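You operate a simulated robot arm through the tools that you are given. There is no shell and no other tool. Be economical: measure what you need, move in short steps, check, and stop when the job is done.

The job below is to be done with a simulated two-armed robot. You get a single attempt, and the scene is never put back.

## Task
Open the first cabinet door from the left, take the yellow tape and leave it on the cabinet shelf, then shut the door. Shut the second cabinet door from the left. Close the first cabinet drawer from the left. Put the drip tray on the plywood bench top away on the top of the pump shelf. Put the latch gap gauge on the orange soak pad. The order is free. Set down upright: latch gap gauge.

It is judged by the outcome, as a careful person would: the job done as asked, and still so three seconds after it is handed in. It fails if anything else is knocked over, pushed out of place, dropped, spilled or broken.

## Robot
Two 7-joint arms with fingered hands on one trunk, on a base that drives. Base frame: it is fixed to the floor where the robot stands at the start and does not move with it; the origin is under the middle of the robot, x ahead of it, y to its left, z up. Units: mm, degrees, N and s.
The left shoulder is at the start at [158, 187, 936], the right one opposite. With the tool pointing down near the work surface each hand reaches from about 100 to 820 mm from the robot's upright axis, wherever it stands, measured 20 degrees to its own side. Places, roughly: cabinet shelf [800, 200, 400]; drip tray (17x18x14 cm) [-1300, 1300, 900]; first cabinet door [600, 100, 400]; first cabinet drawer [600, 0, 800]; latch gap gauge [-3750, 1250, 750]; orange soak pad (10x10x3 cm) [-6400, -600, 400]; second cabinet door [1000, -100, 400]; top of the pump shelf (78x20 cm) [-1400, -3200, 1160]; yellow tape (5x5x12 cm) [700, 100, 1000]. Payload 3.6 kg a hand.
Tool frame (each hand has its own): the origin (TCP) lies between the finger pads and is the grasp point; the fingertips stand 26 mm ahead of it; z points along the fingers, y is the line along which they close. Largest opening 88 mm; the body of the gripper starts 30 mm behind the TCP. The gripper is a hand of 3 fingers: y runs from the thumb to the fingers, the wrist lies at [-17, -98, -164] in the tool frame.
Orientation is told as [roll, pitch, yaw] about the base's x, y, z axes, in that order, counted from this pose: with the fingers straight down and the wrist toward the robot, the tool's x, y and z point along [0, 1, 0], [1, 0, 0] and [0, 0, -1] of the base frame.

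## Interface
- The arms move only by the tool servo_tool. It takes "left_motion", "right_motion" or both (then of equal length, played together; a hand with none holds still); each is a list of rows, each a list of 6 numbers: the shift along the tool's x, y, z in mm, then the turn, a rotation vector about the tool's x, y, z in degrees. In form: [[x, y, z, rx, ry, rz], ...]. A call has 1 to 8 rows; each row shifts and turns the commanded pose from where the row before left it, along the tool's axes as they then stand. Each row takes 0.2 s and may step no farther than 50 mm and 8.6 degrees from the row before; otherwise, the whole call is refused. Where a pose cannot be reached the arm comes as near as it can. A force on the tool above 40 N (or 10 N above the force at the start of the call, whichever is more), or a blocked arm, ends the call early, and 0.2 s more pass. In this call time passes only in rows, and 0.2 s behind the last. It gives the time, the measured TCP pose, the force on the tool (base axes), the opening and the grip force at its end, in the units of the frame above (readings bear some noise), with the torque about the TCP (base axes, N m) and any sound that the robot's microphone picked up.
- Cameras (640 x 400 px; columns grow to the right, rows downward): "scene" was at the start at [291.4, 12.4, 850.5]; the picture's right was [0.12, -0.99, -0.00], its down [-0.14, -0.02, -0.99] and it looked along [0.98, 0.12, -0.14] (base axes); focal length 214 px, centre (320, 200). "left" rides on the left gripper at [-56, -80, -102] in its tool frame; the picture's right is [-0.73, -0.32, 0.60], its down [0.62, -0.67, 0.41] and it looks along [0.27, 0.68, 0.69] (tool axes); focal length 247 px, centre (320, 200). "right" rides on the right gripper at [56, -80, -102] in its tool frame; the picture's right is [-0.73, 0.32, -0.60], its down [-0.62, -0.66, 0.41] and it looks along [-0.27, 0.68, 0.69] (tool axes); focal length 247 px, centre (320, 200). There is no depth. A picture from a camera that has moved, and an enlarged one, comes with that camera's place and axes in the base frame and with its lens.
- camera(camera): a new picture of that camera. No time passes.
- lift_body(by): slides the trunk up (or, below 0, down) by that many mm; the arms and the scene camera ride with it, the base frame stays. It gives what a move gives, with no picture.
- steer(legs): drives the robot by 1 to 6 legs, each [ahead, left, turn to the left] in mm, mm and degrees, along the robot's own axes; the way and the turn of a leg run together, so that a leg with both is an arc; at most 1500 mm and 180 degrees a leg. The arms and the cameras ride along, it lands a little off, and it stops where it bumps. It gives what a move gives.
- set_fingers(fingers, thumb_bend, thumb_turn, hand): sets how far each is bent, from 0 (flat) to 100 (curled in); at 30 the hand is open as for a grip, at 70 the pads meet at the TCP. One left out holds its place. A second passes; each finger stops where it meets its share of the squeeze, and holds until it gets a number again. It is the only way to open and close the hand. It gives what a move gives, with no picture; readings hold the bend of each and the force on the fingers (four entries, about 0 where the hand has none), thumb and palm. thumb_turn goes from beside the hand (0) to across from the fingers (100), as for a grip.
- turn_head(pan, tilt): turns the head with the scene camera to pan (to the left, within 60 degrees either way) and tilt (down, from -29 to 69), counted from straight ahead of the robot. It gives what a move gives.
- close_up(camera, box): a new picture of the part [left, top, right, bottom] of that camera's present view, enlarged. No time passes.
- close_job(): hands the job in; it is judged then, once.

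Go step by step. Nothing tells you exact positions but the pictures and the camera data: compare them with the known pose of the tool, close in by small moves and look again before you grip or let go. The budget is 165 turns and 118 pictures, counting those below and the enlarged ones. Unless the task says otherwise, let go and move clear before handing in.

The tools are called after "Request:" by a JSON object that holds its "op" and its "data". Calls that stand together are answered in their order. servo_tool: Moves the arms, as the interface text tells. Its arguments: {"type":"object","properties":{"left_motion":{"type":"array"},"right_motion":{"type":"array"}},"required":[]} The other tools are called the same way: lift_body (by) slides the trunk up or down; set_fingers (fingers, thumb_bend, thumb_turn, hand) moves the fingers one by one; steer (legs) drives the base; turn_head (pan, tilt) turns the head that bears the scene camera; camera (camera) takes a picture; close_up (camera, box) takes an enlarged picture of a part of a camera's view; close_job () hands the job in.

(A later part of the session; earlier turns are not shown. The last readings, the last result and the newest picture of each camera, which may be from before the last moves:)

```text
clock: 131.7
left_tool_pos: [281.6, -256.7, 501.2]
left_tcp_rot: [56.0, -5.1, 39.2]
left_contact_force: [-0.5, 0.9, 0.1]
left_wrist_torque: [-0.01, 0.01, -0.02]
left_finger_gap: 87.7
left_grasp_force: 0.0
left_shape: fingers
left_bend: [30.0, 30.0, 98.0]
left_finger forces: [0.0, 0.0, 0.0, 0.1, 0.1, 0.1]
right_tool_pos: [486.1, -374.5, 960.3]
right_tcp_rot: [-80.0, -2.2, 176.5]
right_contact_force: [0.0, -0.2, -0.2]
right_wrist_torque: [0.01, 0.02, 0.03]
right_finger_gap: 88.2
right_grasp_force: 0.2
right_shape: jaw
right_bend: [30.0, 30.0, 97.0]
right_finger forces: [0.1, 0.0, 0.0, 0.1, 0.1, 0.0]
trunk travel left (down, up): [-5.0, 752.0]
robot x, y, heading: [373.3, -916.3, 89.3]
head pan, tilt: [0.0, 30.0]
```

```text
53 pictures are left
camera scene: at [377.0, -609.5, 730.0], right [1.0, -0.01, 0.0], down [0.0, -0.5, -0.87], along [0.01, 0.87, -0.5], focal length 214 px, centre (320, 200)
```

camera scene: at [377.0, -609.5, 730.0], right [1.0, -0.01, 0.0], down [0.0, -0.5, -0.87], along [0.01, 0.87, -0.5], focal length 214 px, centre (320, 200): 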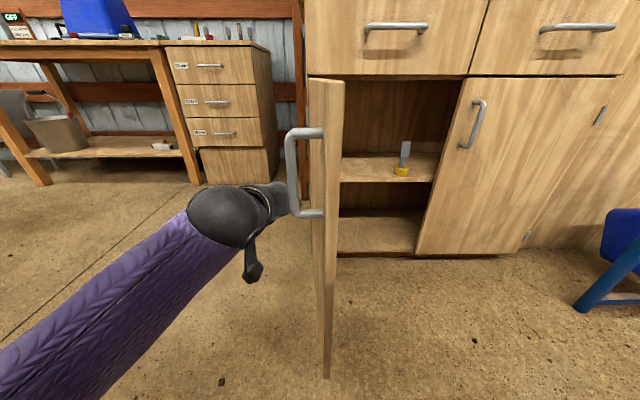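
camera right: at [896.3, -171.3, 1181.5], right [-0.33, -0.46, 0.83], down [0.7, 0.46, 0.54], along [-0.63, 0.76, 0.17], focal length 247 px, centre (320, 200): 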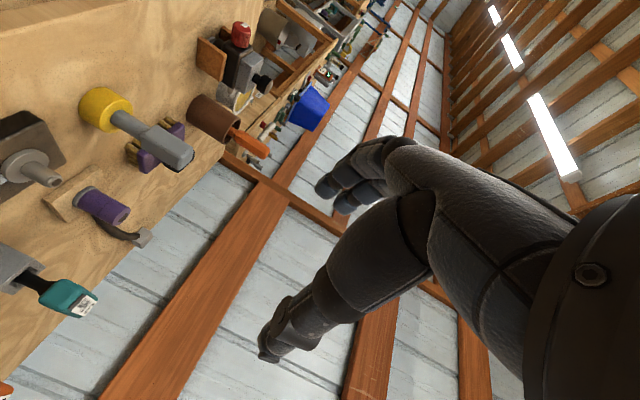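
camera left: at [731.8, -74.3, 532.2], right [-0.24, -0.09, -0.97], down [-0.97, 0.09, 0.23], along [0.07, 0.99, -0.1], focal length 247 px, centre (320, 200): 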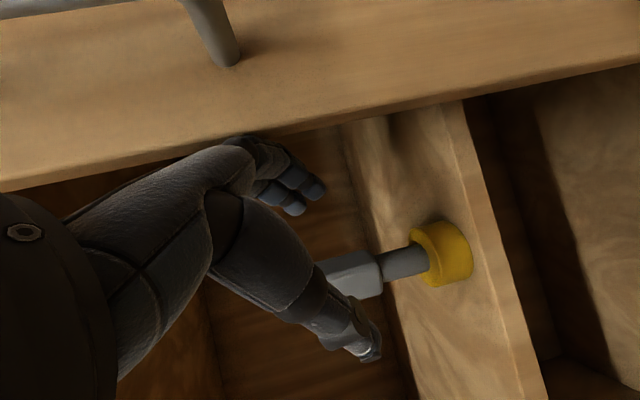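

The hand is at the door's outer face and the tape is visible upright on the shelf. I'll strafe right, then diagonally forward to swing the door shut.

Request:
{"op": "steer", "data": {"legs": [[0, -220, 0], [120, -110, 0]]}}

Request:
{"op": "camera", "data": {"camera": "scene"}}

```text
clock: 134.4
left_tool_pos: [612.4, -141.5, 502.5]
left_tcp_rot: [55.9, -5.3, 39.2]
left_contact_force: [0.2, 0.4, -0.3]
left_wrist_torque: [-0.01, -0.02, 0.0]
left_finger_gap: 88.0
left_grasp_force: 0.1
left_shape: fingers
left_bend: [30.0, 30.0, 98.0]
left_finger forces: [0.0, 0.1, 0.0, 0.0, 0.1, 0.0]
right_tool_pos: [816.6, -257.5, 959.6]
right_tcp_rot: [-79.9, -2.2, 176.4]
right_contact_force: [0.5, 0.0, 0.4]
right_wrist_torque: [0.01, -0.02, 0.01]
right_finger_gap: 88.2
right_grasp_force: 0.2
right_shape: jaw
right_bend: [30.0, 30.0, 97.0]
right_finger forces: [0.0, 0.0, 0.0, 0.1, 0.0, 0.1]
trunk travel left (down, up): [-5.0, 752.0]
robot x, y, heading: [706.4, -808.4, 89.4]
head pan, tilt: [0.0, 30.0]
```

```text
52 pictures are left
camera scene: at [707.0, -493.6, 730.0], right [1.0, -0.01, 0.0], down [-0.01, -0.5, -0.87], along [0.01, 0.87, -0.5], focal length 214 px, centre (320, 200)
```

scene: 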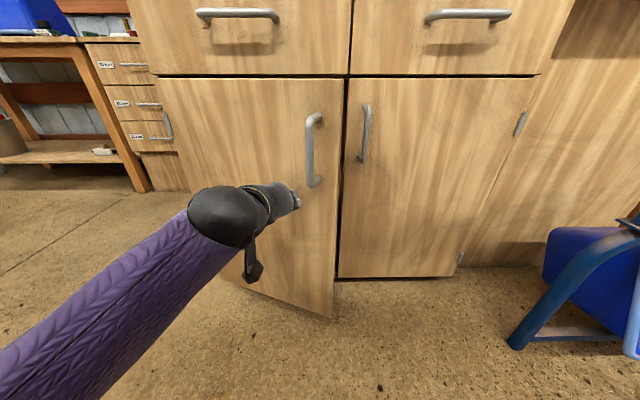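

The door is almost shut. I'll drive a bit more and finish with the arm under force limit.

Request:
{"op": "steer", "data": {"legs": [[90, 0, 0]]}}

Request:
{"op": "servo_tool", "data": {"left_motion": [[4, 6.5, 6.7, 0, 0, 0], [4, 6.5, 6.7, 0, 0, 0], [4, 6.5, 6.7, 0, 0, 0], [4, 6.5, 6.7, 0, 0, 0], [4, 6.5, 6.7, 0, 0, 0], [4, 6.5, 6.7, 0, 0, 0], [4, 6.5, 6.7, 0, 0, 0], [4, 6.5, 6.7, 0, 0, 0]]}}

Request:
{"op": "camera", "data": {"camera": "scene"}}

```text
clock: 135.5
left_tool_pos: [612.1, -51.9, 501.8]
left_tcp_rot: [56.0, -5.1, 39.2]
left_contact_force: [-0.6, 0.9, -0.6]
left_wrist_torque: [-0.02, -0.01, -0.02]
left_finger_gap: 88.1
left_grasp_force: 0.0
left_shape: fingers
left_bend: [30.0, 30.0, 98.0]
left_finger forces: [0.0, 0.0, 0.1, 0.0, 0.0, 0.1]
right_tool_pos: [817.9, -168.4, 959.2]
right_tcp_rot: [-79.9, -2.2, 176.6]
right_contact_force: [-1.2, -0.2, 0.6]
right_wrist_torque: [0.02, 0.02, 0.02]
right_finger_gap: 87.8
right_grasp_force: 0.1
right_shape: jaw
right_bend: [30.0, 30.0, 97.0]
right_finger forces: [0.1, 0.1, 0.0, 0.1, 0.0, 0.1]
trunk travel left (down, up): [-5.0, 752.0]
robot x, y, heading: [707.8, -713.0, 89.6]
head pan, tilt: [0.0, 30.0]
```

```text
clock: 136.8
left_tool_pos: [620.5, -8.3, 502.3]
left_tcp_rot: [55.4, -5.4, 38.5]
left_contact_force: [-1.7, -17.7, 5.7]
left_wrist_torque: [0.36, -0.06, -0.07]
left_finger_gap: 79.4
left_grasp_force: 8.2
left_shape: fingers
left_bend: [35.0, 30.0, 98.0]
left_finger forces: [0.0, 16.8, 0.1, 0.0, 0.0, 0.0]
right_tool_pos: [816.2, -170.9, 961.7]
right_tcp_rot: [-80.0, -2.2, 176.4]
right_contact_force: [-0.2, 0.2, 0.3]
right_wrist_torque: [0.01, -0.02, -0.05]
right_finger_gap: 88.1
right_grasp_force: 0.1
right_shape: jaw
right_bend: [30.0, 30.0, 97.0]
right_finger forces: [0.0, 0.0, 0.1, 0.0, 0.1, 0.1]
trunk travel left (down, up): [-5.0, 752.0]
robot x, y, heading: [708.4, -711.9, 89.7]
head pan, tilt: [0.0, 30.0]
stopped in row 6 (left hand): the force on the tool passed its limit at 44 N (the readings are from after the stop); the commanded pose is now the measured one
```

```text
51 pictures are left
camera scene: at [707.5, -405.1, 730.5], right [1.0, -0.01, 0.0], down [0.0, -0.5, -0.87], along [0.01, 0.87, -0.5], focal length 214 px, centre (320, 200)
```

scene: 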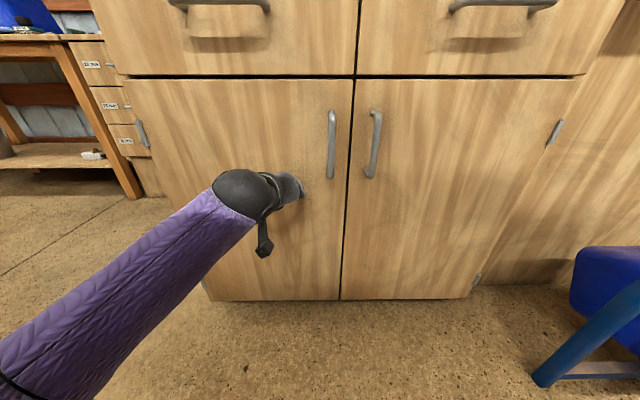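

Everything at the cabinet is done. I'll retreat, raise the trunk and look toward the left for the plywood bench with the drip tray.

Request:
{"op": "steer", "data": {"legs": [[-350, 0, 0]]}}

Request:
{"op": "lift_body", "data": {"by": 450}}

Request:
{"op": "steer", "data": {"legs": [[0, 0, 60]]}}

Request:
{"op": "turn_head", "data": {"pan": 0, "tilt": 15}}

Request:
{"op": "camera", "data": {"camera": "scene"}}

```text
clock: 139.0
left_tool_pos: [613.3, -356.4, 501.8]
left_tcp_rot: [55.5, -5.3, 38.8]
left_contact_force: [0.2, -0.1, 0.5]
left_wrist_torque: [-0.02, -0.03, 0.01]
left_finger_gap: 88.0
left_grasp_force: 0.1
left_shape: fingers
left_bend: [30.0, 30.0, 98.0]
left_finger forces: [0.0, 0.0, 0.1, 0.1, 0.1, 0.0]
right_tool_pos: [812.2, -517.1, 959.8]
right_tcp_rot: [-79.9, -2.3, 176.8]
right_contact_force: [-0.1, 1.0, 0.4]
right_wrist_torque: [-0.01, -0.01, 0.02]
right_finger_gap: 88.0
right_grasp_force: 0.0
right_shape: jaw
right_bend: [30.0, 30.0, 97.0]
right_finger forces: [0.1, 0.0, 0.1, 0.0, 0.0, 0.0]
trunk travel left (down, up): [-5.0, 752.0]
robot x, y, heading: [703.2, -1065.7, 89.7]
head pan, tilt: [0.0, 30.0]
```

```text
refused: 450 is not a number from -400 to 400
```

```text
clock: 142.1
left_tool_pos: [45.5, -791.5, 501.8]
left_tcp_rot: [55.6, -5.3, 99.3]
left_contact_force: [0.1, 0.3, -0.1]
left_wrist_torque: [-0.01, -0.02, -0.01]
left_finger_gap: 88.3
left_grasp_force: 0.0
left_shape: fingers
left_bend: [30.0, 30.0, 98.0]
left_finger forces: [0.0, 0.0, 0.1, 0.0, 0.0, 0.0]
right_tool_pos: [282.1, -698.6, 959.7]
right_tcp_rot: [-79.9, -2.1, -122.8]
right_contact_force: [1.2, 0.2, -0.2]
right_wrist_torque: [0.02, 0.0, 0.02]
right_finger_gap: 88.0
right_grasp_force: 0.0
right_shape: jaw
right_bend: [30.0, 30.0, 97.0]
right_finger forces: [0.0, 0.1, 0.1, 0.0, 0.0, 0.1]
trunk travel left (down, up): [-5.0, 752.0]
robot x, y, heading: [697.3, -1062.5, 150.2]
head pan, tilt: [0.0, 30.0]
```

```text
clock: 142.8
left_tool_pos: [44.6, -790.0, 501.0]
left_tcp_rot: [55.4, -5.3, 99.3]
left_contact_force: [0.4, 0.1, -1.1]
left_wrist_torque: [0.02, 0.01, 0.0]
left_finger_gap: 87.8
left_grasp_force: 0.0
left_shape: fingers
left_bend: [30.0, 30.0, 98.0]
left_finger forces: [0.0, 0.0, 0.0, 0.0, 0.0, 0.1]
right_tool_pos: [282.6, -698.7, 959.3]
right_tcp_rot: [-79.9, -2.1, -122.8]
right_contact_force: [-0.2, 0.1, 0.0]
right_wrist_torque: [0.01, -0.01, -0.03]
right_finger_gap: 87.6
right_grasp_force: 0.1
right_shape: jaw
right_bend: [30.0, 30.0, 97.0]
right_finger forces: [0.0, 0.1, 0.0, 0.1, 0.1, 0.0]
trunk travel left (down, up): [-5.0, 752.0]
robot x, y, heading: [703.0, -1064.3, 150.0]
head pan, tilt: [0.0, 15.0]
```

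```text
50 pictures are left
camera scene: at [432.8, -906.2, 754.1], right [0.5, 0.87, 0.0], down [0.23, -0.13, -0.97], along [-0.84, 0.48, -0.26], focal length 214 px, centre (320, 200)
```

scene: 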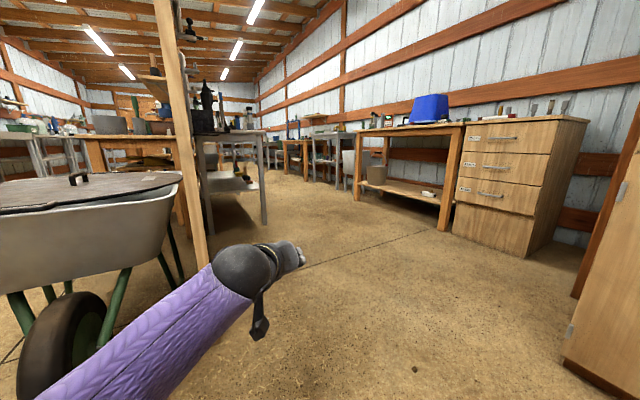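

I see the long workshop: the bench with the blue bin is on the right (y≈1070+), and a post stands at about (-350, -950). I'll raise the trunk and return both hands to the compact fingers-down pose for travelling.

Request:
{"op": "lift_body", "data": {"by": 350}}

Request:
{"op": "servo_tool", "data": {"left_motion": [[0, 0, 0, 3.22, -5.49, -4.89], [0, 0, 0, 3.22, -5.49, -4.89], [0, 0, 0, 3.22, -5.49, -4.89], [0, 0, 0, 3.22, -5.49, -4.89], [0, 0, 0, 3.22, -5.49, -4.89], [0, 0, 0, 3.22, -5.49, -4.89], [0, 0, 0, 3.22, -5.49, -4.89], [0, 0, 0, 3.22, -5.49, -4.89]], "right_motion": [[0, 0, 0, 4.42, 4.42, 5.27], [0, 0, 0, 4.42, 4.42, 5.27], [0, 0, 0, 4.42, 4.42, 5.27], [0, 0, 0, 4.42, 4.42, 5.27], [0, 0, 0, 4.42, 4.42, 5.27], [0, 0, 0, 4.42, 4.42, 5.27], [0, 0, 0, 4.42, 4.42, 5.27], [0, 0, 0, 4.42, 4.42, 5.27]]}}

Request:
{"op": "servo_tool", "data": {"left_motion": [[0, 0, 0, 3.22, -5.49, -4.89], [0, -40, -20, 0, 0, 0], [0, -40, -20, 0, 0, 0], [0, -40, -20, 0, 0, 0], [0, -40, -20, 0, 0, 0], [0, -40, -20, 0, 0, 0]], "right_motion": [[0, 0, 0, 4.42, 4.42, 5.27], [0, 0, 0, 4.42, 4.42, 5.27], [0, 0, 0, 4.42, 4.42, 5.27], [0, 0, 0, 4.42, 4.42, 5.27], [0, 0, 0, 4.42, 4.42, 5.27], [0, 0, 0, 4.42, 4.42, 5.27]]}}

```text
clock: 146.3
left_tool_pos: [45.1, -791.1, 850.9]
left_tcp_rot: [55.5, -5.3, 99.3]
left_contact_force: [0.1, 0.0, 0.5]
left_wrist_torque: [0.01, 0.0, 0.0]
left_finger_gap: 88.0
left_grasp_force: 0.1
left_shape: fingers
left_bend: [30.0, 30.0, 98.0]
left_finger forces: [0.0, 0.0, 0.1, 0.0, 0.1, 0.0]
right_tool_pos: [282.3, -698.8, 1309.9]
right_tcp_rot: [-79.9, -2.3, -122.8]
right_contact_force: [-0.1, 0.6, -0.4]
right_wrist_torque: [0.01, -0.04, 0.0]
right_finger_gap: 88.2
right_grasp_force: 0.1
right_shape: jaw
right_bend: [30.0, 30.0, 97.0]
right_finger forces: [0.0, 0.0, 0.0, 0.0, 0.1, 0.1]
trunk travel left (down, up): [-355.0, 402.0]
robot x, y, heading: [702.7, -1061.7, 149.9]
head pan, tilt: [0.0, 15.0]
```

```text
clock: 148.1
left_tool_pos: [44.1, -791.1, 851.6]
left_tcp_rot: [5.4, -2.8, 145.1]
left_contact_force: [0.2, 0.1, -0.4]
left_wrist_torque: [0.02, -0.01, 0.0]
left_finger_gap: 88.0
left_grasp_force: 0.0
left_shape: fingers
left_bend: [30.0, 30.0, 98.0]
left_finger forces: [0.1, 0.1, 0.0, 0.0, 0.0, 0.0]
right_tool_pos: [290.6, -680.8, 1311.2]
right_tcp_rot: [-31.5, -18.0, -175.7]
right_contact_force: [-0.4, 0.4, 0.0]
right_wrist_torque: [0.0, 0.0, -0.01]
right_finger_gap: 88.1
right_grasp_force: 0.1
right_shape: jaw
right_bend: [30.0, 30.0, 97.0]
right_finger forces: [0.1, 0.0, 0.1, 0.0, 0.0, 0.0]
right hand out of reach, approached as far as the arm can: row 7, 8
trunk travel left (down, up): [-355.0, 402.0]
robot x, y, heading: [704.9, -1059.4, 150.3]
head pan, tilt: [0.0, 15.0]
```

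```text
clock: 149.4
left_tool_pos: [149.2, -887.9, 1030.2]
left_tcp_rot: [2.3, -11.0, 151.8]
left_contact_force: [0.4, 0.1, 0.1]
left_wrist_torque: [0.03, -0.01, -0.01]
left_finger_gap: 88.6
left_grasp_force: 0.0
left_shape: fingers
left_bend: [30.0, 30.0, 97.0]
left_finger forces: [0.0, 0.1, 0.0, 0.0, 0.1, 0.0]
right_tool_pos: [312.4, -644.2, 1302.1]
right_tcp_rot: [0.8, -1.4, 148.5]
right_contact_force: [-0.5, 0.2, -0.3]
right_wrist_torque: [-0.01, -0.01, 0.0]
right_finger_gap: 87.9
right_grasp_force: 0.0
right_shape: jaw
right_bend: [30.0, 30.0, 97.0]
right_finger forces: [0.0, 0.1, 0.0, 0.1, 0.0, 0.0]
right hand out of reach, approached as far as the arm can: row 1, 2, 3, 5
trunk travel left (down, up): [-355.0, 402.0]
robot x, y, heading: [704.6, -1062.0, 150.2]
head pan, tilt: [0.0, 15.0]
stopped in row 6 (left hand): the arm was blocked; the commanded pose is now the measured one
```

Arms are compact enough. I'll drive along the aisle to stand in front of the plywood bench near (-1250, 300), then look.

Request:
{"op": "steer", "data": {"legs": [[0, -250, 0], [1500, 0, 0], [0, 0, -60], [350, 700, 0]]}}

Request:
{"op": "turn_head", "data": {"pan": 0, "tilt": 20}}

Request:
{"op": "camera", "data": {"camera": "scene"}}

```text
clock: 164.8
left_tool_pos: [-1313.6, 799.0, 1028.3]
left_tcp_rot: [2.5, -10.7, 92.3]
left_contact_force: [-0.8, 0.6, 0.2]
left_wrist_torque: [0.05, 0.01, 0.02]
left_finger_gap: 88.4
left_grasp_force: 0.0
left_shape: fingers
left_bend: [30.0, 30.0, 97.0]
left_finger forces: [0.0, 0.1, 0.1, 0.1, 0.0, 0.0]
right_tool_pos: [-1022.0, 783.7, 1301.5]
right_tcp_rot: [0.9, -1.3, 89.1]
right_contact_force: [-0.3, -1.1, -0.1]
right_wrist_torque: [0.02, 0.02, 0.0]
right_finger_gap: 87.7
right_grasp_force: 0.0
right_shape: jaw
right_bend: [30.0, 30.0, 97.0]
right_finger forces: [0.0, 0.0, 0.0, 0.0, 0.0, 0.0]
trunk travel left (down, up): [-355.0, 402.0]
robot x, y, heading: [-1186.7, 231.4, 90.8]
head pan, tilt: [0.0, 15.0]
```

```text
clock: 165.4
left_tool_pos: [-1313.8, 797.6, 1029.5]
left_tcp_rot: [2.5, -10.9, 92.5]
left_contact_force: [-0.2, -0.7, 0.2]
left_wrist_torque: [0.0, 0.05, -0.02]
left_finger_gap: 88.3
left_grasp_force: 0.0
left_shape: fingers
left_bend: [30.0, 30.0, 97.0]
left_finger forces: [0.0, 0.1, 0.1, 0.1, 0.0, 0.0]
right_tool_pos: [-1021.9, 783.5, 1302.4]
right_tcp_rot: [0.9, -1.3, 89.1]
right_contact_force: [-0.3, 0.7, 0.1]
right_wrist_torque: [0.03, -0.02, 0.0]
right_finger_gap: 88.1
right_grasp_force: 0.0
right_shape: jaw
right_bend: [30.0, 30.0, 97.0]
right_finger forces: [0.0, 0.1, 0.0, 0.0, 0.0, 0.0]
trunk travel left (down, up): [-355.0, 402.0]
robot x, y, heading: [-1186.3, 236.0, 90.9]
head pan, tilt: [0.0, 20.0]
```

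```text
49 pictures are left
camera scene: at [-1188.9, 477.5, 1126.4], right [1.0, 0.01, 0.0], down [0.0, -0.34, -0.94], along [-0.01, 0.94, -0.34], focal length 214 px, centre (320, 200)
```

scene: 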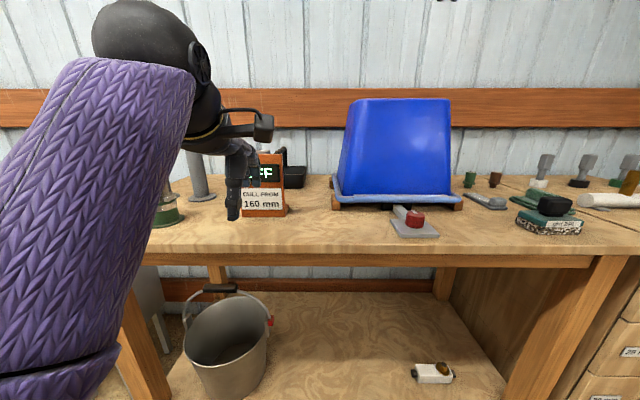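

I see a blue bin, a counter box, and a dark tray-like object behind the box. I'll zoom in there.

Request:
{"op": "close_up", "data": {"camera": "scene", "box": [140, 90, 460, 290]}}

Request:
{"op": "camera", "data": {"camera": "left"}}

```text
2.00 times, centred on (300, 190) of scene
camera zoom: at [-1188.9, 477.5, 1126.4], right [1.0, 0.01, 0.0], down [0.0, -0.34, -0.94], along [-0.01, 0.94, -0.34], focal length 429 px, centre (360, 220)
```

zoom: 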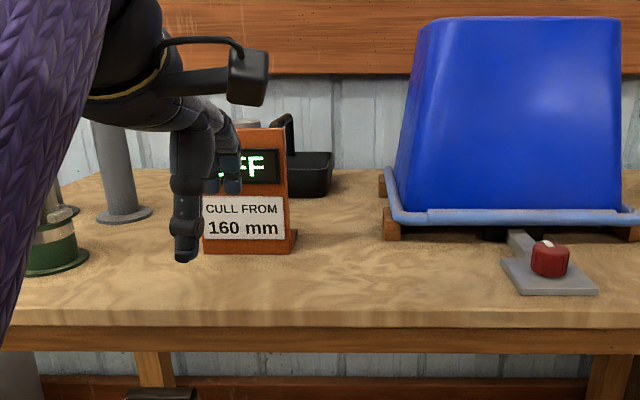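

```text
47 pictures are left
camera left: at [-1249.2, 704.0, 1111.6], right [0.72, -0.16, -0.68], down [-0.61, -0.61, -0.5], along [-0.33, 0.78, -0.54], focal length 247 px, centre (320, 200)
```

left: 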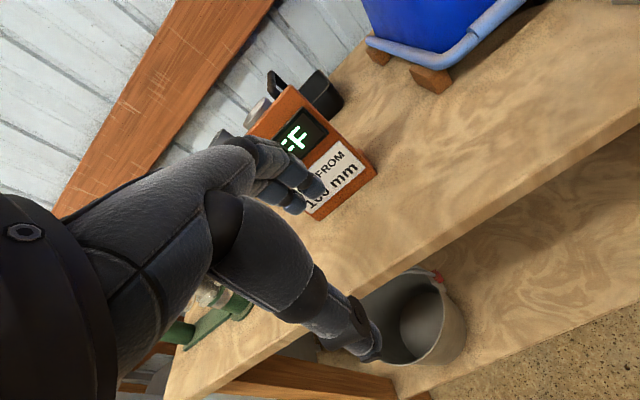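

The black tray with an upright handle stands behind the sign. I'll raise the trunk to look over the sign.

Request:
{"op": "lift_body", "data": {"by": 380}}

Request:
{"op": "turn_head", "data": {"pan": 8, "tilt": 42}}

Request:
{"op": "camera", "data": {"camera": "scene"}}

```text
clock: 169.1
left_tool_pos: [-1316.8, 800.1, 1408.4]
left_tcp_rot: [2.7, -10.8, 92.7]
left_contact_force: [-1.0, -0.5, 0.2]
left_wrist_torque: [-0.01, 0.01, 0.03]
left_finger_gap: 88.5
left_grasp_force: 0.0
left_shape: fingers
left_bend: [30.0, 30.0, 97.0]
left_finger forces: [0.0, 0.0, 0.1, 0.0, 0.0, 0.1]
right_tool_pos: [-1021.8, 745.5, 1721.3]
right_tcp_rot: [1.1, -5.6, 89.0]
right_contact_force: [-0.4, 0.3, 0.5]
right_wrist_torque: [0.02, 0.02, -0.01]
right_finger_gap: 87.8
right_grasp_force: 0.1
right_shape: jaw
right_bend: [30.0, 30.0, 97.0]
right_finger forces: [0.0, 0.0, 0.0, 0.0, 0.0, 0.0]
trunk travel left (down, up): [-735.0, 22.0]
robot x, y, heading: [-1186.6, 232.5, 90.8]
head pan, tilt: [0.0, 20.0]
```

```text
clock: 170.0
left_tool_pos: [-1317.1, 799.4, 1407.1]
left_tcp_rot: [2.6, -10.8, 92.6]
left_contact_force: [-0.1, 0.2, -0.7]
left_wrist_torque: [0.01, 0.01, 0.0]
left_finger_gap: 88.4
left_grasp_force: 0.1
left_shape: fingers
left_bend: [30.0, 30.0, 97.0]
left_finger forces: [0.1, 0.1, 0.0, 0.0, 0.1, 0.0]
right_tool_pos: [-1021.2, 745.8, 1721.2]
right_tcp_rot: [1.3, -5.7, 89.0]
right_contact_force: [0.0, 0.1, 0.0]
right_wrist_torque: [-0.01, -0.01, 0.0]
right_finger_gap: 88.1
right_grasp_force: 0.0
right_shape: jaw
right_bend: [30.0, 30.0, 97.0]
right_finger forces: [0.1, 0.0, 0.1, 0.0, 0.0, 0.1]
trunk travel left (down, up): [-735.0, 22.0]
robot x, y, heading: [-1185.2, 230.4, 90.7]
head pan, tilt: [8.0, 42.0]
```

```text
46 pictures are left
camera scene: at [-1200.2, 448.1, 1483.1], right [0.99, 0.15, 0.0], down [0.1, -0.66, -0.74], along [-0.11, 0.74, -0.67], focal length 214 px, centre (320, 200)
```

scene: 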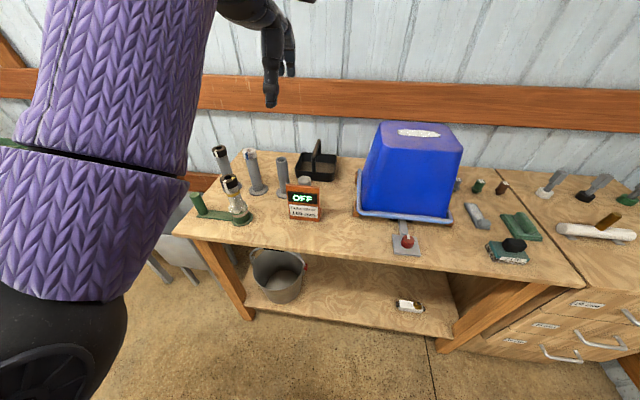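

Request:
{"op": "close_up", "data": {"camera": "scene", "box": [205, 120, 365, 230]}}

```text
3.64 times, centred on (285, 175) of scene
camera zoom: at [-1200.2, 448.1, 1483.1], right [0.99, 0.15, 0.0], down [0.1, -0.66, -0.74], along [-0.11, 0.74, -0.67], focal length 780 px, centre (447, 291)
```

zoom: 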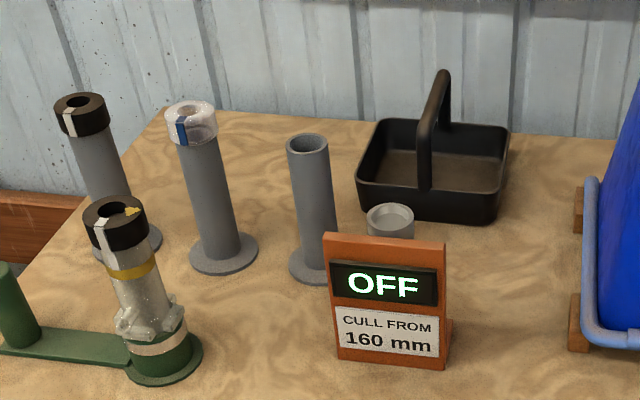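

The drip tray is the black basket with an arched handle, its top bar near (-1335, 1300, 1030) running along y. I'll lower the trunk a bit and turn the left hand so it closes along x and points forward-down.

Request:
{"op": "lift_body", "data": {"by": -220}}

Request:
{"op": "servo_tool", "data": {"left_motion": [[0, 0, 0, 5.4, -1.3, 0], [0, 0, 0, 5.4, -1.3, 0], [0, 0, 0, 0, 0, 8.2], [0, 0, 0, 0, 0, 8.2], [0, 0, 0, 0, 0, 8.2], [0, 0, 0, 0, 0, 8.2], [0, 0, 0, 0, 0, 8.2], [0, 0, 0, 0, 0, 8.2]]}}

Request:
{"op": "servo_tool", "data": {"left_motion": [[0, 0, 0, 0, 0, 8.2], [0, 0, 0, 0, 0, 8.2], [0, 0, 0, 0, 0, 8.2], [0, 0, 0, 0, 0, 8.2], [0, 0, 0, 0, 0, 8.2], [0, 0, 0, 0, 8.4, 0], [0, 0, 0, 0, 8.4, 0], [0, 0, 0, 0, 8.4, 0]]}}

Request:
{"op": "servo_tool", "data": {"left_motion": [[0, 0, 0, 0, 8.4, 0], [0, 0, 0, 0, 8.4, 0]]}}

```text
clock: 172.3
left_tool_pos: [-1323.3, 800.9, 1188.0]
left_tcp_rot: [3.3, -10.9, 92.9]
left_contact_force: [-0.2, 1.0, -1.2]
left_wrist_torque: [0.01, 0.01, 0.01]
left_finger_gap: 88.5
left_grasp_force: 0.0
left_shape: fingers
left_bend: [30.0, 30.0, 97.0]
left_finger forces: [0.1, 0.0, 0.0, 0.1, 0.0, 0.0]
right_tool_pos: [-1022.3, 743.4, 1502.2]
right_tcp_rot: [1.1, -5.7, 89.0]
right_contact_force: [0.0, 0.6, -0.8]
right_wrist_torque: [-0.06, 0.01, -0.01]
right_finger_gap: 87.8
right_grasp_force: 0.0
right_shape: jaw
right_bend: [30.0, 30.0, 97.0]
right_finger forces: [0.0, 0.0, 0.0, 0.0, 0.0, 0.0]
trunk travel left (down, up): [-515.0, 242.0]
robot x, y, heading: [-1186.7, 234.2, 90.5]
head pan, tilt: [8.0, 42.0]
```

```text
clock: 174.1
left_tool_pos: [-1314.5, 799.1, 1188.4]
left_tcp_rot: [-0.3, -0.1, 43.2]
left_contact_force: [0.6, -0.2, 0.6]
left_wrist_torque: [0.0, -0.01, -0.01]
left_finger_gap: 88.4
left_grasp_force: 0.1
left_shape: fingers
left_bend: [30.0, 30.0, 97.0]
left_finger forces: [0.0, 0.0, 0.0, 0.0, 0.1, 0.0]
right_tool_pos: [-1022.2, 744.6, 1502.1]
right_tcp_rot: [1.0, -5.7, 89.1]
right_contact_force: [-0.1, 0.3, -0.4]
right_wrist_torque: [0.01, -0.03, -0.01]
right_finger_gap: 88.0
right_grasp_force: 0.1
right_shape: jaw
right_bend: [30.0, 30.0, 97.0]
right_finger forces: [0.0, 0.1, 0.1, 0.1, 0.0, 0.1]
trunk travel left (down, up): [-515.0, 242.0]
robot x, y, heading: [-1186.2, 231.4, 90.8]
head pan, tilt: [8.0, 42.0]
```

```text
clock: 175.9
left_tool_pos: [-1314.8, 797.9, 1188.4]
left_tcp_rot: [25.3, -0.2, 2.4]
left_contact_force: [0.0, -0.3, -0.1]
left_wrist_torque: [0.03, 0.01, -0.03]
left_finger_gap: 88.3
left_grasp_force: 0.1
left_shape: fingers
left_bend: [30.0, 30.0, 97.0]
left_finger forces: [0.0, 0.0, 0.0, 0.1, 0.0, 0.1]
right_tool_pos: [-1021.5, 744.7, 1502.7]
right_tcp_rot: [1.0, -5.8, 89.1]
right_contact_force: [-0.2, -0.2, -0.6]
right_wrist_torque: [-0.05, 0.0, -0.01]
right_finger_gap: 87.5
right_grasp_force: 0.1
right_shape: jaw
right_bend: [30.0, 30.0, 97.0]
right_finger forces: [0.1, 0.0, 0.0, 0.0, 0.0, 0.1]
trunk travel left (down, up): [-515.0, 242.0]
robot x, y, heading: [-1181.7, 229.7, 90.7]
head pan, tilt: [8.0, 42.0]
```

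```text
clock: 176.5
left_tool_pos: [-1313.6, 798.3, 1188.7]
left_tcp_rot: [42.1, -0.2, 2.4]
left_contact_force: [0.0, 0.7, -0.3]
left_wrist_torque: [-0.01, -0.01, -0.02]
left_finger_gap: 88.4
left_grasp_force: 0.1
left_shape: fingers
left_bend: [30.0, 30.0, 97.0]
left_finger forces: [0.1, 0.0, 0.0, 0.0, 0.0, 0.1]
right_tool_pos: [-1023.4, 744.9, 1500.7]
right_tcp_rot: [1.0, -5.8, 89.1]
right_contact_force: [0.7, 0.3, 0.0]
right_wrist_torque: [-0.05, -0.01, 0.01]
right_finger_gap: 87.9
right_grasp_force: 0.0
right_shape: jaw
right_bend: [30.0, 30.0, 97.0]
right_finger forces: [0.0, 0.1, 0.1, 0.0, 0.0, 0.1]
trunk travel left (down, up): [-515.0, 242.0]
robot x, y, heading: [-1189.4, 232.8, 90.5]
head pan, tilt: [8.0, 42.0]
```

The left hand is oriented well. Now I drive closer to the bench to bring the hand above the front items toward the tray.

Request:
{"op": "steer", "data": {"legs": [[230, 25, 0]]}}

Request:
{"op": "camera", "data": {"camera": "left"}}

Request:
{"op": "camera", "data": {"camera": "scene"}}

```text
clock: 178.2
left_tool_pos: [-1343.4, 1031.1, 1187.5]
left_tcp_rot: [41.9, -0.2, 2.5]
left_contact_force: [0.9, -0.4, -0.3]
left_wrist_torque: [0.03, 0.03, -0.01]
left_finger_gap: 88.3
left_grasp_force: 0.2
left_shape: fingers
left_bend: [30.0, 30.0, 97.0]
left_finger forces: [0.0, 0.1, 0.0, 0.0, 0.0, 0.0]
right_tool_pos: [-1052.4, 979.5, 1501.3]
right_tcp_rot: [1.0, -5.7, 89.4]
right_contact_force: [0.1, -0.8, -0.4]
right_wrist_torque: [-0.01, 0.01, 0.01]
right_finger_gap: 88.0
right_grasp_force: 0.1
right_shape: jaw
right_bend: [30.0, 30.0, 97.0]
right_finger forces: [0.0, 0.1, 0.0, 0.0, 0.0, 0.0]
trunk travel left (down, up): [-515.0, 242.0]
robot x, y, heading: [-1212.9, 466.1, 91.1]
head pan, tilt: [8.0, 42.0]
```

```text
44 pictures are left
camera left: at [-1418.2, 918.0, 1225.9], right [-0.31, -0.16, -0.94], down [-0.7, 0.71, 0.11], along [0.65, 0.69, -0.33], focal length 247 px, centre (320, 200)
```

left: 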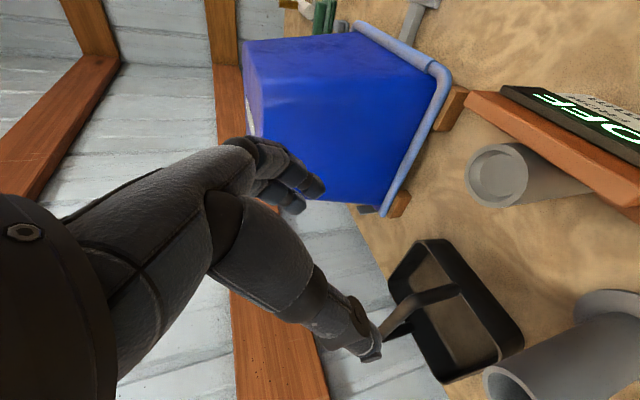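

```text
43 pictures are left
camera scene: at [-1229.3, 686.3, 1260.3], right [0.99, 0.15, 0.0], down [0.1, -0.66, -0.74], along [-0.11, 0.73, -0.67], focal length 214 px, centre (320, 200)
```

scene: 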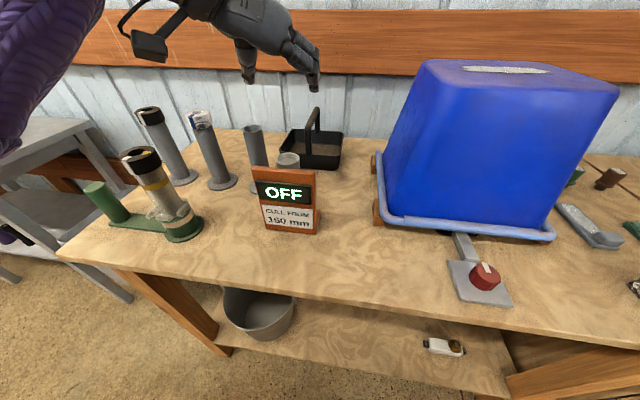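

The handle bar's top is at about x≈-1340, y≈1210–1380, z≈1035, and a grey tube stands at (-1436, 1097) with its top at 1066. I'll pitch the hand a bit steeper, drive slightly closer and extend over the tray at height.

Request:
{"op": "servo_tool", "data": {"left_motion": [[0, 0, 0, 0, -8.4, 0]]}}

Request:
{"op": "steer", "data": {"legs": [[50, 0, 0]]}}

Request:
{"op": "servo_tool", "data": {"left_motion": [[34, 0, 22, 0, 0, 0], [34, 0, 22, 0, 0, 0], [34, 0, 22, 0, 0, 0], [34, 0, 22, 0, 0, 0], [33, 0, 22, 0, 0, 0]]}}

Request:
{"op": "camera", "data": {"camera": "left"}}

```text
clock: 178.6
left_tool_pos: [-1343.3, 1031.9, 1187.0]
left_tcp_rot: [33.4, -0.2, 2.5]
left_contact_force: [0.9, 0.0, 0.1]
left_wrist_torque: [0.0, 0.01, 0.0]
left_finger_gap: 88.4
left_grasp_force: 0.0
left_shape: fingers
left_bend: [30.0, 30.0, 97.0]
left_finger forces: [0.0, 0.1, 0.0, 0.1, 0.0, 0.0]
right_tool_pos: [-1051.2, 979.1, 1501.9]
right_tcp_rot: [1.2, -5.7, 89.2]
right_contact_force: [-1.2, 0.0, 0.5]
right_wrist_torque: [-0.03, 0.03, 0.01]
right_finger_gap: 87.7
right_grasp_force: 0.0
right_shape: jaw
right_bend: [30.0, 30.0, 97.0]
right_finger forces: [0.0, 0.0, 0.0, 0.0, 0.1, 0.1]
trunk travel left (down, up): [-515.0, 242.0]
robot x, y, heading: [-1211.4, 467.5, 91.0]
head pan, tilt: [8.0, 42.0]
```

```text
clock: 179.6
left_tool_pos: [-1345.4, 1083.0, 1185.9]
left_tcp_rot: [33.4, -0.1, 2.7]
left_contact_force: [0.7, 1.0, -0.7]
left_wrist_torque: [0.03, 0.0, 0.0]
left_finger_gap: 88.3
left_grasp_force: 0.0
left_shape: fingers
left_bend: [30.0, 30.0, 97.0]
left_finger forces: [0.0, 0.0, 0.0, 0.0, 0.1, 0.0]
right_tool_pos: [-1052.4, 1029.4, 1501.2]
right_tcp_rot: [1.0, -5.6, 89.4]
right_contact_force: [-0.1, 0.0, -0.8]
right_wrist_torque: [-0.02, -0.01, 0.0]
right_finger_gap: 87.9
right_grasp_force: 0.0
right_shape: jaw
right_bend: [30.0, 30.0, 97.0]
right_finger forces: [0.0, 0.1, 0.1, 0.0, 0.1, 0.0]
trunk travel left (down, up): [-515.0, 242.0]
robot x, y, heading: [-1213.2, 515.4, 91.1]
head pan, tilt: [8.0, 42.0]
```

```text
clock: 180.8
left_tool_pos: [-1351.8, 1219.3, 1190.1]
left_tcp_rot: [33.6, -0.1, 2.6]
left_contact_force: [-0.7, -0.4, 0.3]
left_wrist_torque: [0.03, 0.01, 0.02]
left_finger_gap: 88.6
left_grasp_force: 0.1
left_shape: fingers
left_bend: [30.0, 30.0, 97.0]
left_finger forces: [0.0, 0.1, 0.1, 0.1, 0.1, 0.1]
left hand out of reach, approached as far as the arm can: row 4, 5
right_tool_pos: [-1053.2, 1028.1, 1500.7]
right_tcp_rot: [1.0, -5.8, 89.4]
right_contact_force: [0.2, -0.3, -0.6]
right_wrist_torque: [0.01, 0.0, 0.01]
right_finger_gap: 87.9
right_grasp_force: 0.1
right_shape: jaw
right_bend: [30.0, 30.0, 97.0]
right_finger forces: [0.0, 0.1, 0.1, 0.0, 0.0, 0.1]
trunk travel left (down, up): [-515.0, 242.0]
robot x, y, heading: [-1214.4, 518.0, 90.9]
head pan, tilt: [8.0, 42.0]
```

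```text
42 pictures are left
camera left: at [-1426.3, 1111.8, 1244.3], right [-0.3, -0.29, -0.91], down [-0.7, 0.72, 0.0], along [0.65, 0.63, -0.42], focal length 247 px, centre (320, 200)
```

left: 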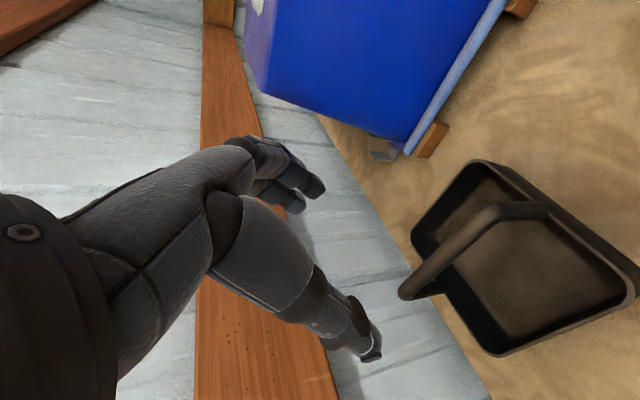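

The bar's top runs from (-1338, 1209) to (-1343, 1345), so its middle is at y≈1277. I need about 55 mm more, so I'll drive ahead slowly.

Request:
{"op": "steer", "data": {"legs": [[55, 0, 0]]}}

Request:
{"op": "lift_body", "data": {"by": -110}}

Request:
{"op": "camera", "data": {"camera": "left"}}

```text
clock: 181.7
left_tool_pos: [-1353.5, 1276.2, 1189.7]
left_tcp_rot: [33.4, -0.2, 2.7]
left_contact_force: [0.7, 0.7, -0.4]
left_wrist_torque: [-0.03, -0.01, 0.01]
left_finger_gap: 88.6
left_grasp_force: 0.1
left_shape: fingers
left_bend: [30.0, 30.0, 97.0]
left_finger forces: [0.1, 0.0, 0.0, 0.1, 0.0, 0.0]
right_tool_pos: [-1055.0, 1086.5, 1502.8]
right_tcp_rot: [1.0, -5.6, 89.4]
right_contact_force: [0.1, 0.4, 0.3]
right_wrist_torque: [-0.05, 0.02, -0.02]
right_finger_gap: 87.7
right_grasp_force: 0.2
right_shape: jaw
right_bend: [30.0, 30.0, 97.0]
right_finger forces: [0.0, 0.1, 0.0, 0.1, 0.0, 0.0]
trunk travel left (down, up): [-515.0, 242.0]
robot x, y, heading: [-1215.5, 572.1, 91.1]
head pan, tilt: [8.0, 42.0]
```

```text
clock: 183.1
left_tool_pos: [-1353.9, 1274.3, 1080.5]
left_tcp_rot: [33.4, -0.2, 2.7]
left_contact_force: [-0.6, 0.9, 0.0]
left_wrist_torque: [-0.01, -0.03, 0.01]
left_finger_gap: 88.4
left_grasp_force: 0.0
left_shape: fingers
left_bend: [30.0, 30.0, 97.0]
left_finger forces: [0.0, 0.0, 0.1, 0.1, 0.0, 0.0]
right_tool_pos: [-1054.0, 1084.1, 1391.1]
right_tcp_rot: [1.1, -5.7, 89.4]
right_contact_force: [-0.5, 0.9, 0.2]
right_wrist_torque: [0.01, 0.0, 0.0]
right_finger_gap: 88.1
right_grasp_force: 0.0
right_shape: jaw
right_bend: [30.0, 30.0, 97.0]
right_finger forces: [0.0, 0.0, 0.0, 0.0, 0.1, 0.0]
trunk travel left (down, up): [-405.0, 352.0]
robot x, y, heading: [-1213.6, 570.7, 91.1]
head pan, tilt: [8.0, 42.0]
```

```text
41 pictures are left
camera left: at [-1427.4, 1166.7, 1134.7], right [-0.3, -0.3, -0.91], down [-0.7, 0.71, 0.0], along [0.65, 0.63, -0.42], focal length 247 px, centre (320, 200)
```

left: 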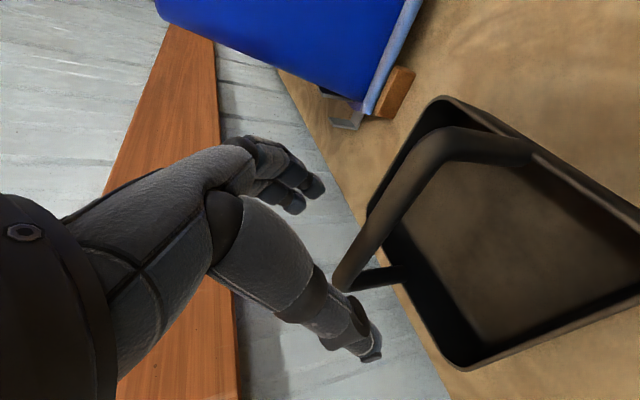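

Refined: the bar spans (-1328, 1220)–(-1335, 1370) at z≈1006. I'll shift 22 mm right, 14 mm ahead, and lower by the trunk.

Request:
{"op": "servo_tool", "data": {"left_motion": [[0, 21, 0, 0, 0, 0]]}}

Request:
{"op": "steer", "data": {"legs": [[14, 0, 0]]}}

Request:
{"op": "lift_body", "data": {"by": -50}}

Request:
{"op": "camera", "data": {"camera": "left"}}

```text
clock: 183.5
left_tool_pos: [-1330.7, 1276.1, 1081.8]
left_tcp_rot: [33.6, -0.1, 2.7]
left_contact_force: [-0.2, 0.6, 0.3]
left_wrist_torque: [-0.01, 0.03, -0.02]
left_finger_gap: 87.9
left_grasp_force: 0.0
left_shape: fingers
left_bend: [30.0, 30.0, 97.0]
left_finger forces: [0.0, 0.1, 0.0, 0.0, 0.1, 0.0]
right_tool_pos: [-1052.2, 1084.4, 1391.3]
right_tcp_rot: [1.1, -5.8, 89.4]
right_contact_force: [0.5, -1.1, -0.1]
right_wrist_torque: [0.04, -0.01, 0.01]
right_finger_gap: 87.9
right_grasp_force: 0.0
right_shape: jaw
right_bend: [30.0, 30.0, 97.0]
right_finger forces: [0.0, 0.1, 0.0, 0.0, 0.0, 0.0]
trunk travel left (down, up): [-405.0, 352.0]
robot x, y, heading: [-1212.0, 570.5, 90.9]
head pan, tilt: [8.0, 42.0]
```

```text
clock: 184.3
left_tool_pos: [-1331.5, 1290.2, 1080.4]
left_tcp_rot: [33.6, -0.2, 2.8]
left_contact_force: [1.1, 0.3, -0.5]
left_wrist_torque: [0.01, -0.03, 0.0]
left_finger_gap: 88.5
left_grasp_force: 0.0
left_shape: fingers
left_bend: [30.0, 30.0, 97.0]
left_finger forces: [0.0, 0.0, 0.1, 0.0, 0.1, 0.0]
right_tool_pos: [-1053.5, 1098.9, 1391.3]
right_tcp_rot: [1.2, -5.7, 89.3]
right_contact_force: [-0.2, -0.2, 0.1]
right_wrist_torque: [-0.01, -0.02, -0.02]
right_finger_gap: 87.8
right_grasp_force: 0.1
right_shape: jaw
right_bend: [30.0, 30.0, 97.0]
right_finger forces: [0.0, 0.0, 0.1, 0.0, 0.1, 0.0]
trunk travel left (down, up): [-405.0, 352.0]
robot x, y, heading: [-1214.9, 586.1, 91.0]
head pan, tilt: [8.0, 42.0]
```

```text
clock: 185.2
left_tool_pos: [-1331.3, 1289.8, 1032.3]
left_tcp_rot: [33.5, -0.1, 2.7]
left_contact_force: [0.1, 0.6, -0.4]
left_wrist_torque: [0.0, -0.04, -0.02]
left_finger_gap: 88.5
left_grasp_force: 0.0
left_shape: fingers
left_bend: [30.0, 30.0, 97.0]
left_finger forces: [0.0, 0.0, 0.1, 0.0, 0.0, 0.1]
right_tool_pos: [-1054.5, 1097.0, 1343.2]
right_tcp_rot: [1.1, -5.7, 89.4]
right_contact_force: [0.3, 0.3, 0.2]
right_wrist_torque: [0.0, 0.02, 0.01]
right_finger_gap: 88.0
right_grasp_force: 0.0
right_shape: jaw
right_bend: [30.0, 30.0, 97.0]
right_finger forces: [0.0, 0.0, 0.0, 0.1, 0.0, 0.0]
trunk travel left (down, up): [-355.0, 402.0]
robot x, y, heading: [-1216.4, 588.5, 90.9]
head pan, tilt: [8.0, 42.0]
```

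```text
40 pictures are left
camera left: at [-1406.1, 1182.3, 1085.7], right [-0.3, -0.3, -0.91], down [-0.7, 0.71, 0.0], along [0.65, 0.63, -0.42], focal length 247 px, centre (320, 200)
```

left: 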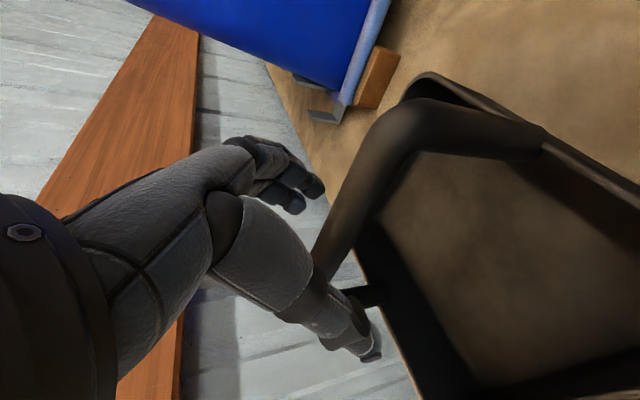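

The bar is between thumb and fingers, slightly below the TCP. Lower 25 mm and close.

Request:
{"op": "lift_body", "data": {"by": -26}}

Request:
{"op": "set_fingers", "data": {"hand": "left", "fingers": 80, "thumb_bend": 80}}

Request:
{"op": "camera", "data": {"camera": "left"}}

```text
clock: 185.9
left_tool_pos: [-1330.6, 1289.5, 1006.5]
left_tcp_rot: [33.6, -0.3, 2.7]
left_contact_force: [0.0, -0.2, -0.1]
left_wrist_torque: [0.0, -0.01, 0.0]
left_finger_gap: 88.7
left_grasp_force: 0.0
left_shape: fingers
left_bend: [30.0, 30.0, 98.0]
left_finger forces: [0.1, 0.0, 0.0, 0.1, 0.0, 0.0]
right_tool_pos: [-1055.4, 1096.7, 1317.4]
right_tcp_rot: [1.1, -5.7, 89.4]
right_contact_force: [0.1, -0.4, 0.8]
right_wrist_torque: [-0.01, 0.04, 0.05]
right_finger_gap: 87.9
right_grasp_force: 0.1
right_shape: jaw
right_bend: [30.0, 30.0, 97.0]
right_finger forces: [0.0, 0.0, 0.0, 0.1, 0.0, 0.0]
trunk travel left (down, up): [-329.0, 428.0]
robot x, y, heading: [-1214.6, 587.2, 91.0]
head pan, tilt: [8.0, 42.0]
```

```text
clock: 186.9
left_tool_pos: [-1332.0, 1289.4, 1006.4]
left_tcp_rot: [33.5, -0.2, 2.7]
left_contact_force: [-0.2, 0.0, 0.2]
left_wrist_torque: [0.0, -0.01, 0.0]
left_finger_gap: 0.0
left_grasp_force: 0.2
left_shape: fingers
left_bend: [77.0, 72.0, 98.0]
left_finger forces: [0.1, 0.1, 0.0, 0.0, 0.4, 0.1]
right_tool_pos: [-1054.7, 1097.8, 1315.7]
right_tcp_rot: [1.2, -5.6, 89.4]
right_contact_force: [-0.2, 0.2, -0.5]
right_wrist_torque: [0.0, 0.0, -0.03]
right_finger_gap: 88.0
right_grasp_force: 0.1
right_shape: jaw
right_bend: [30.0, 30.0, 97.0]
right_finger forces: [0.1, 0.0, 0.0, 0.0, 0.0, 0.0]
trunk travel left (down, up): [-329.0, 428.0]
robot x, y, heading: [-1217.1, 585.8, 91.2]
head pan, tilt: [8.0, 42.0]
```

```text
39 pictures are left
camera left: at [-1406.3, 1182.7, 1059.2], right [-0.3, -0.3, -0.91], down [-0.7, 0.71, 0.0], along [0.65, 0.63, -0.42], focal length 247 px, centre (320, 200)
```

left: 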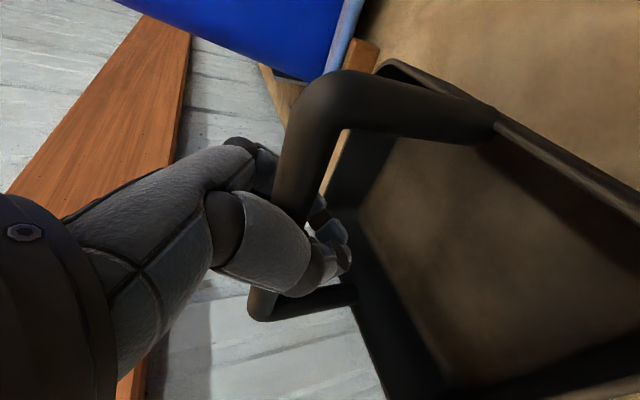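

The bar is caged by the closed fingers. I'll lift with the trunk and check.

Request:
{"op": "lift_body", "data": {"by": 120}}

Request:
{"op": "camera", "data": {"camera": "scene"}}

```text
clock: 188.4
left_tool_pos: [-1332.7, 1290.4, 1125.2]
left_tcp_rot: [33.6, -0.2, 2.7]
left_contact_force: [-0.2, 0.3, -3.4]
left_wrist_torque: [-0.04, 0.01, 0.01]
left_finger_gap: 0.0
left_grasp_force: 1.5
left_shape: fingers
left_bend: [77.0, 72.0, 98.0]
left_finger forces: [0.6, 1.4, 0.1, 0.0, 0.8, 0.0]
right_tool_pos: [-1055.5, 1099.2, 1435.6]
right_tcp_rot: [1.2, -5.6, 89.5]
right_contact_force: [-0.1, -0.4, -0.3]
right_wrist_torque: [0.04, 0.03, 0.0]
right_finger_gap: 87.9
right_grasp_force: 0.0
right_shape: jaw
right_bend: [30.0, 30.0, 97.0]
right_finger forces: [0.0, 0.0, 0.0, 0.1, 0.0, 0.0]
trunk travel left (down, up): [-449.0, 308.0]
robot x, y, heading: [-1216.9, 589.0, 90.7]
head pan, tilt: [8.0, 42.0]
```

```text
38 pictures are left
camera scene: at [-1231.7, 809.7, 1191.5], right [0.99, 0.16, 0.0], down [0.1, -0.66, -0.74], along [-0.12, 0.73, -0.67], focal length 214 px, centre (320, 200)
```

scene: 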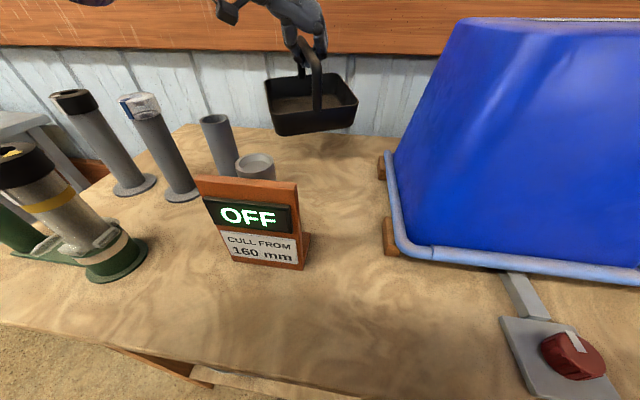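

The tray hangs level from the handle. I'll raise it well clear, back out from the bench and turn to look toward the pump shelf.

Request:
{"op": "lift_body", "data": {"by": 290}}

Request:
{"op": "steer", "data": {"legs": [[-500, 0, 0], [0, 0, 90]]}}

Request:
{"op": "turn_head", "data": {"pan": 45, "tilt": 20}}

Request:
{"op": "camera", "data": {"camera": "scene"}}

```text
clock: 191.3
left_tool_pos: [-1331.1, 1287.1, 1427.3]
left_tcp_rot: [34.5, -0.3, 2.8]
left_contact_force: [-0.1, 0.1, -2.7]
left_wrist_torque: [-0.02, -0.03, -0.02]
left_finger_gap: 0.1
left_grasp_force: 1.6
left_shape: fingers
left_bend: [77.0, 72.0, 98.0]
left_finger forces: [0.3, 1.7, 0.1, 0.1, 1.3, 0.0]
right_tool_pos: [-1054.7, 1098.6, 1725.6]
right_tcp_rot: [1.1, -5.7, 89.5]
right_contact_force: [-0.8, -0.8, -0.3]
right_wrist_torque: [0.0, 0.01, -0.01]
right_finger_gap: 88.0
right_grasp_force: 0.0
right_shape: jaw
right_bend: [30.0, 30.0, 97.0]
right_finger forces: [0.1, 0.0, 0.0, 0.0, 0.1, 0.1]
trunk travel left (down, up): [-739.0, 18.0]
robot x, y, heading: [-1212.1, 586.0, 90.7]
head pan, tilt: [8.0, 42.0]
```

```text
clock: 198.1
left_tool_pos: [-1911.1, -12.5, 1426.6]
left_tcp_rot: [34.5, -0.2, 91.8]
left_contact_force: [-0.4, -0.3, -3.6]
left_wrist_torque: [0.0, 0.02, -0.01]
left_finger_gap: 0.0
left_grasp_force: 2.0
left_shape: fingers
left_bend: [77.0, 72.0, 98.0]
left_finger forces: [0.5, 1.7, 0.0, 0.0, 1.6, 0.1]
right_tool_pos: [-1719.0, 261.2, 1724.7]
right_tcp_rot: [1.1, -5.7, 178.5]
right_contact_force: [0.1, -0.6, -0.7]
right_wrist_torque: [-0.02, -0.02, 0.03]
right_finger_gap: 88.1
right_grasp_force: 0.1
right_shape: jaw
right_bend: [30.0, 30.0, 97.0]
right_finger forces: [0.1, 0.1, 0.0, 0.0, 0.0, 0.0]
trunk travel left (down, up): [-739.0, 18.0]
robot x, y, heading: [-1213.2, 90.5, -180.1]
head pan, tilt: [8.0, 42.0]
```

```text
clock: 199.1
left_tool_pos: [-1909.1, -12.6, 1427.6]
left_tcp_rot: [34.5, -0.2, 91.7]
left_contact_force: [0.3, 0.0, -2.9]
left_wrist_torque: [0.03, -0.02, -0.01]
left_finger_gap: 0.0
left_grasp_force: 1.9
left_shape: fingers
left_bend: [77.0, 72.0, 98.0]
left_finger forces: [0.6, 1.7, 0.1, 0.0, 1.6, 0.1]
right_tool_pos: [-1719.0, 262.4, 1726.5]
right_tcp_rot: [1.1, -5.7, 178.3]
right_contact_force: [0.7, -0.2, -0.4]
right_wrist_torque: [-0.01, 0.02, -0.01]
right_finger_gap: 88.0
right_grasp_force: 0.0
right_shape: jaw
right_bend: [30.0, 30.0, 97.0]
right_finger forces: [0.0, 0.0, 0.1, 0.0, 0.1, 0.0]
trunk travel left (down, up): [-739.0, 18.0]
robot x, y, heading: [-1210.8, 97.4, -180.2]
head pan, tilt: [45.0, 20.0]
```

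```text
37 pictures are left
camera scene: at [-1406.7, 27.5, 1521.3], right [-0.71, 0.71, 0.0], down [0.24, 0.24, -0.94], along [-0.66, -0.66, -0.34], focal length 214 px, centre (320, 200)
```

scene: 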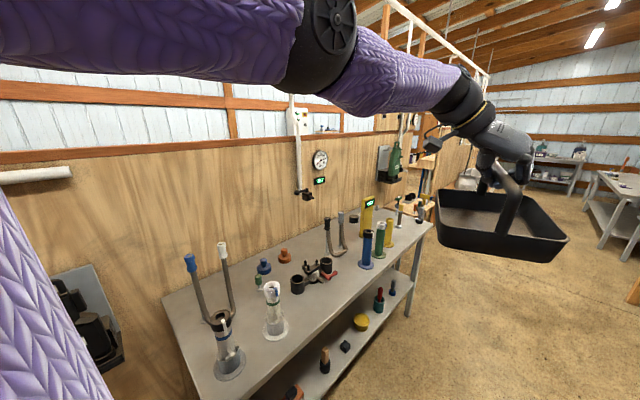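

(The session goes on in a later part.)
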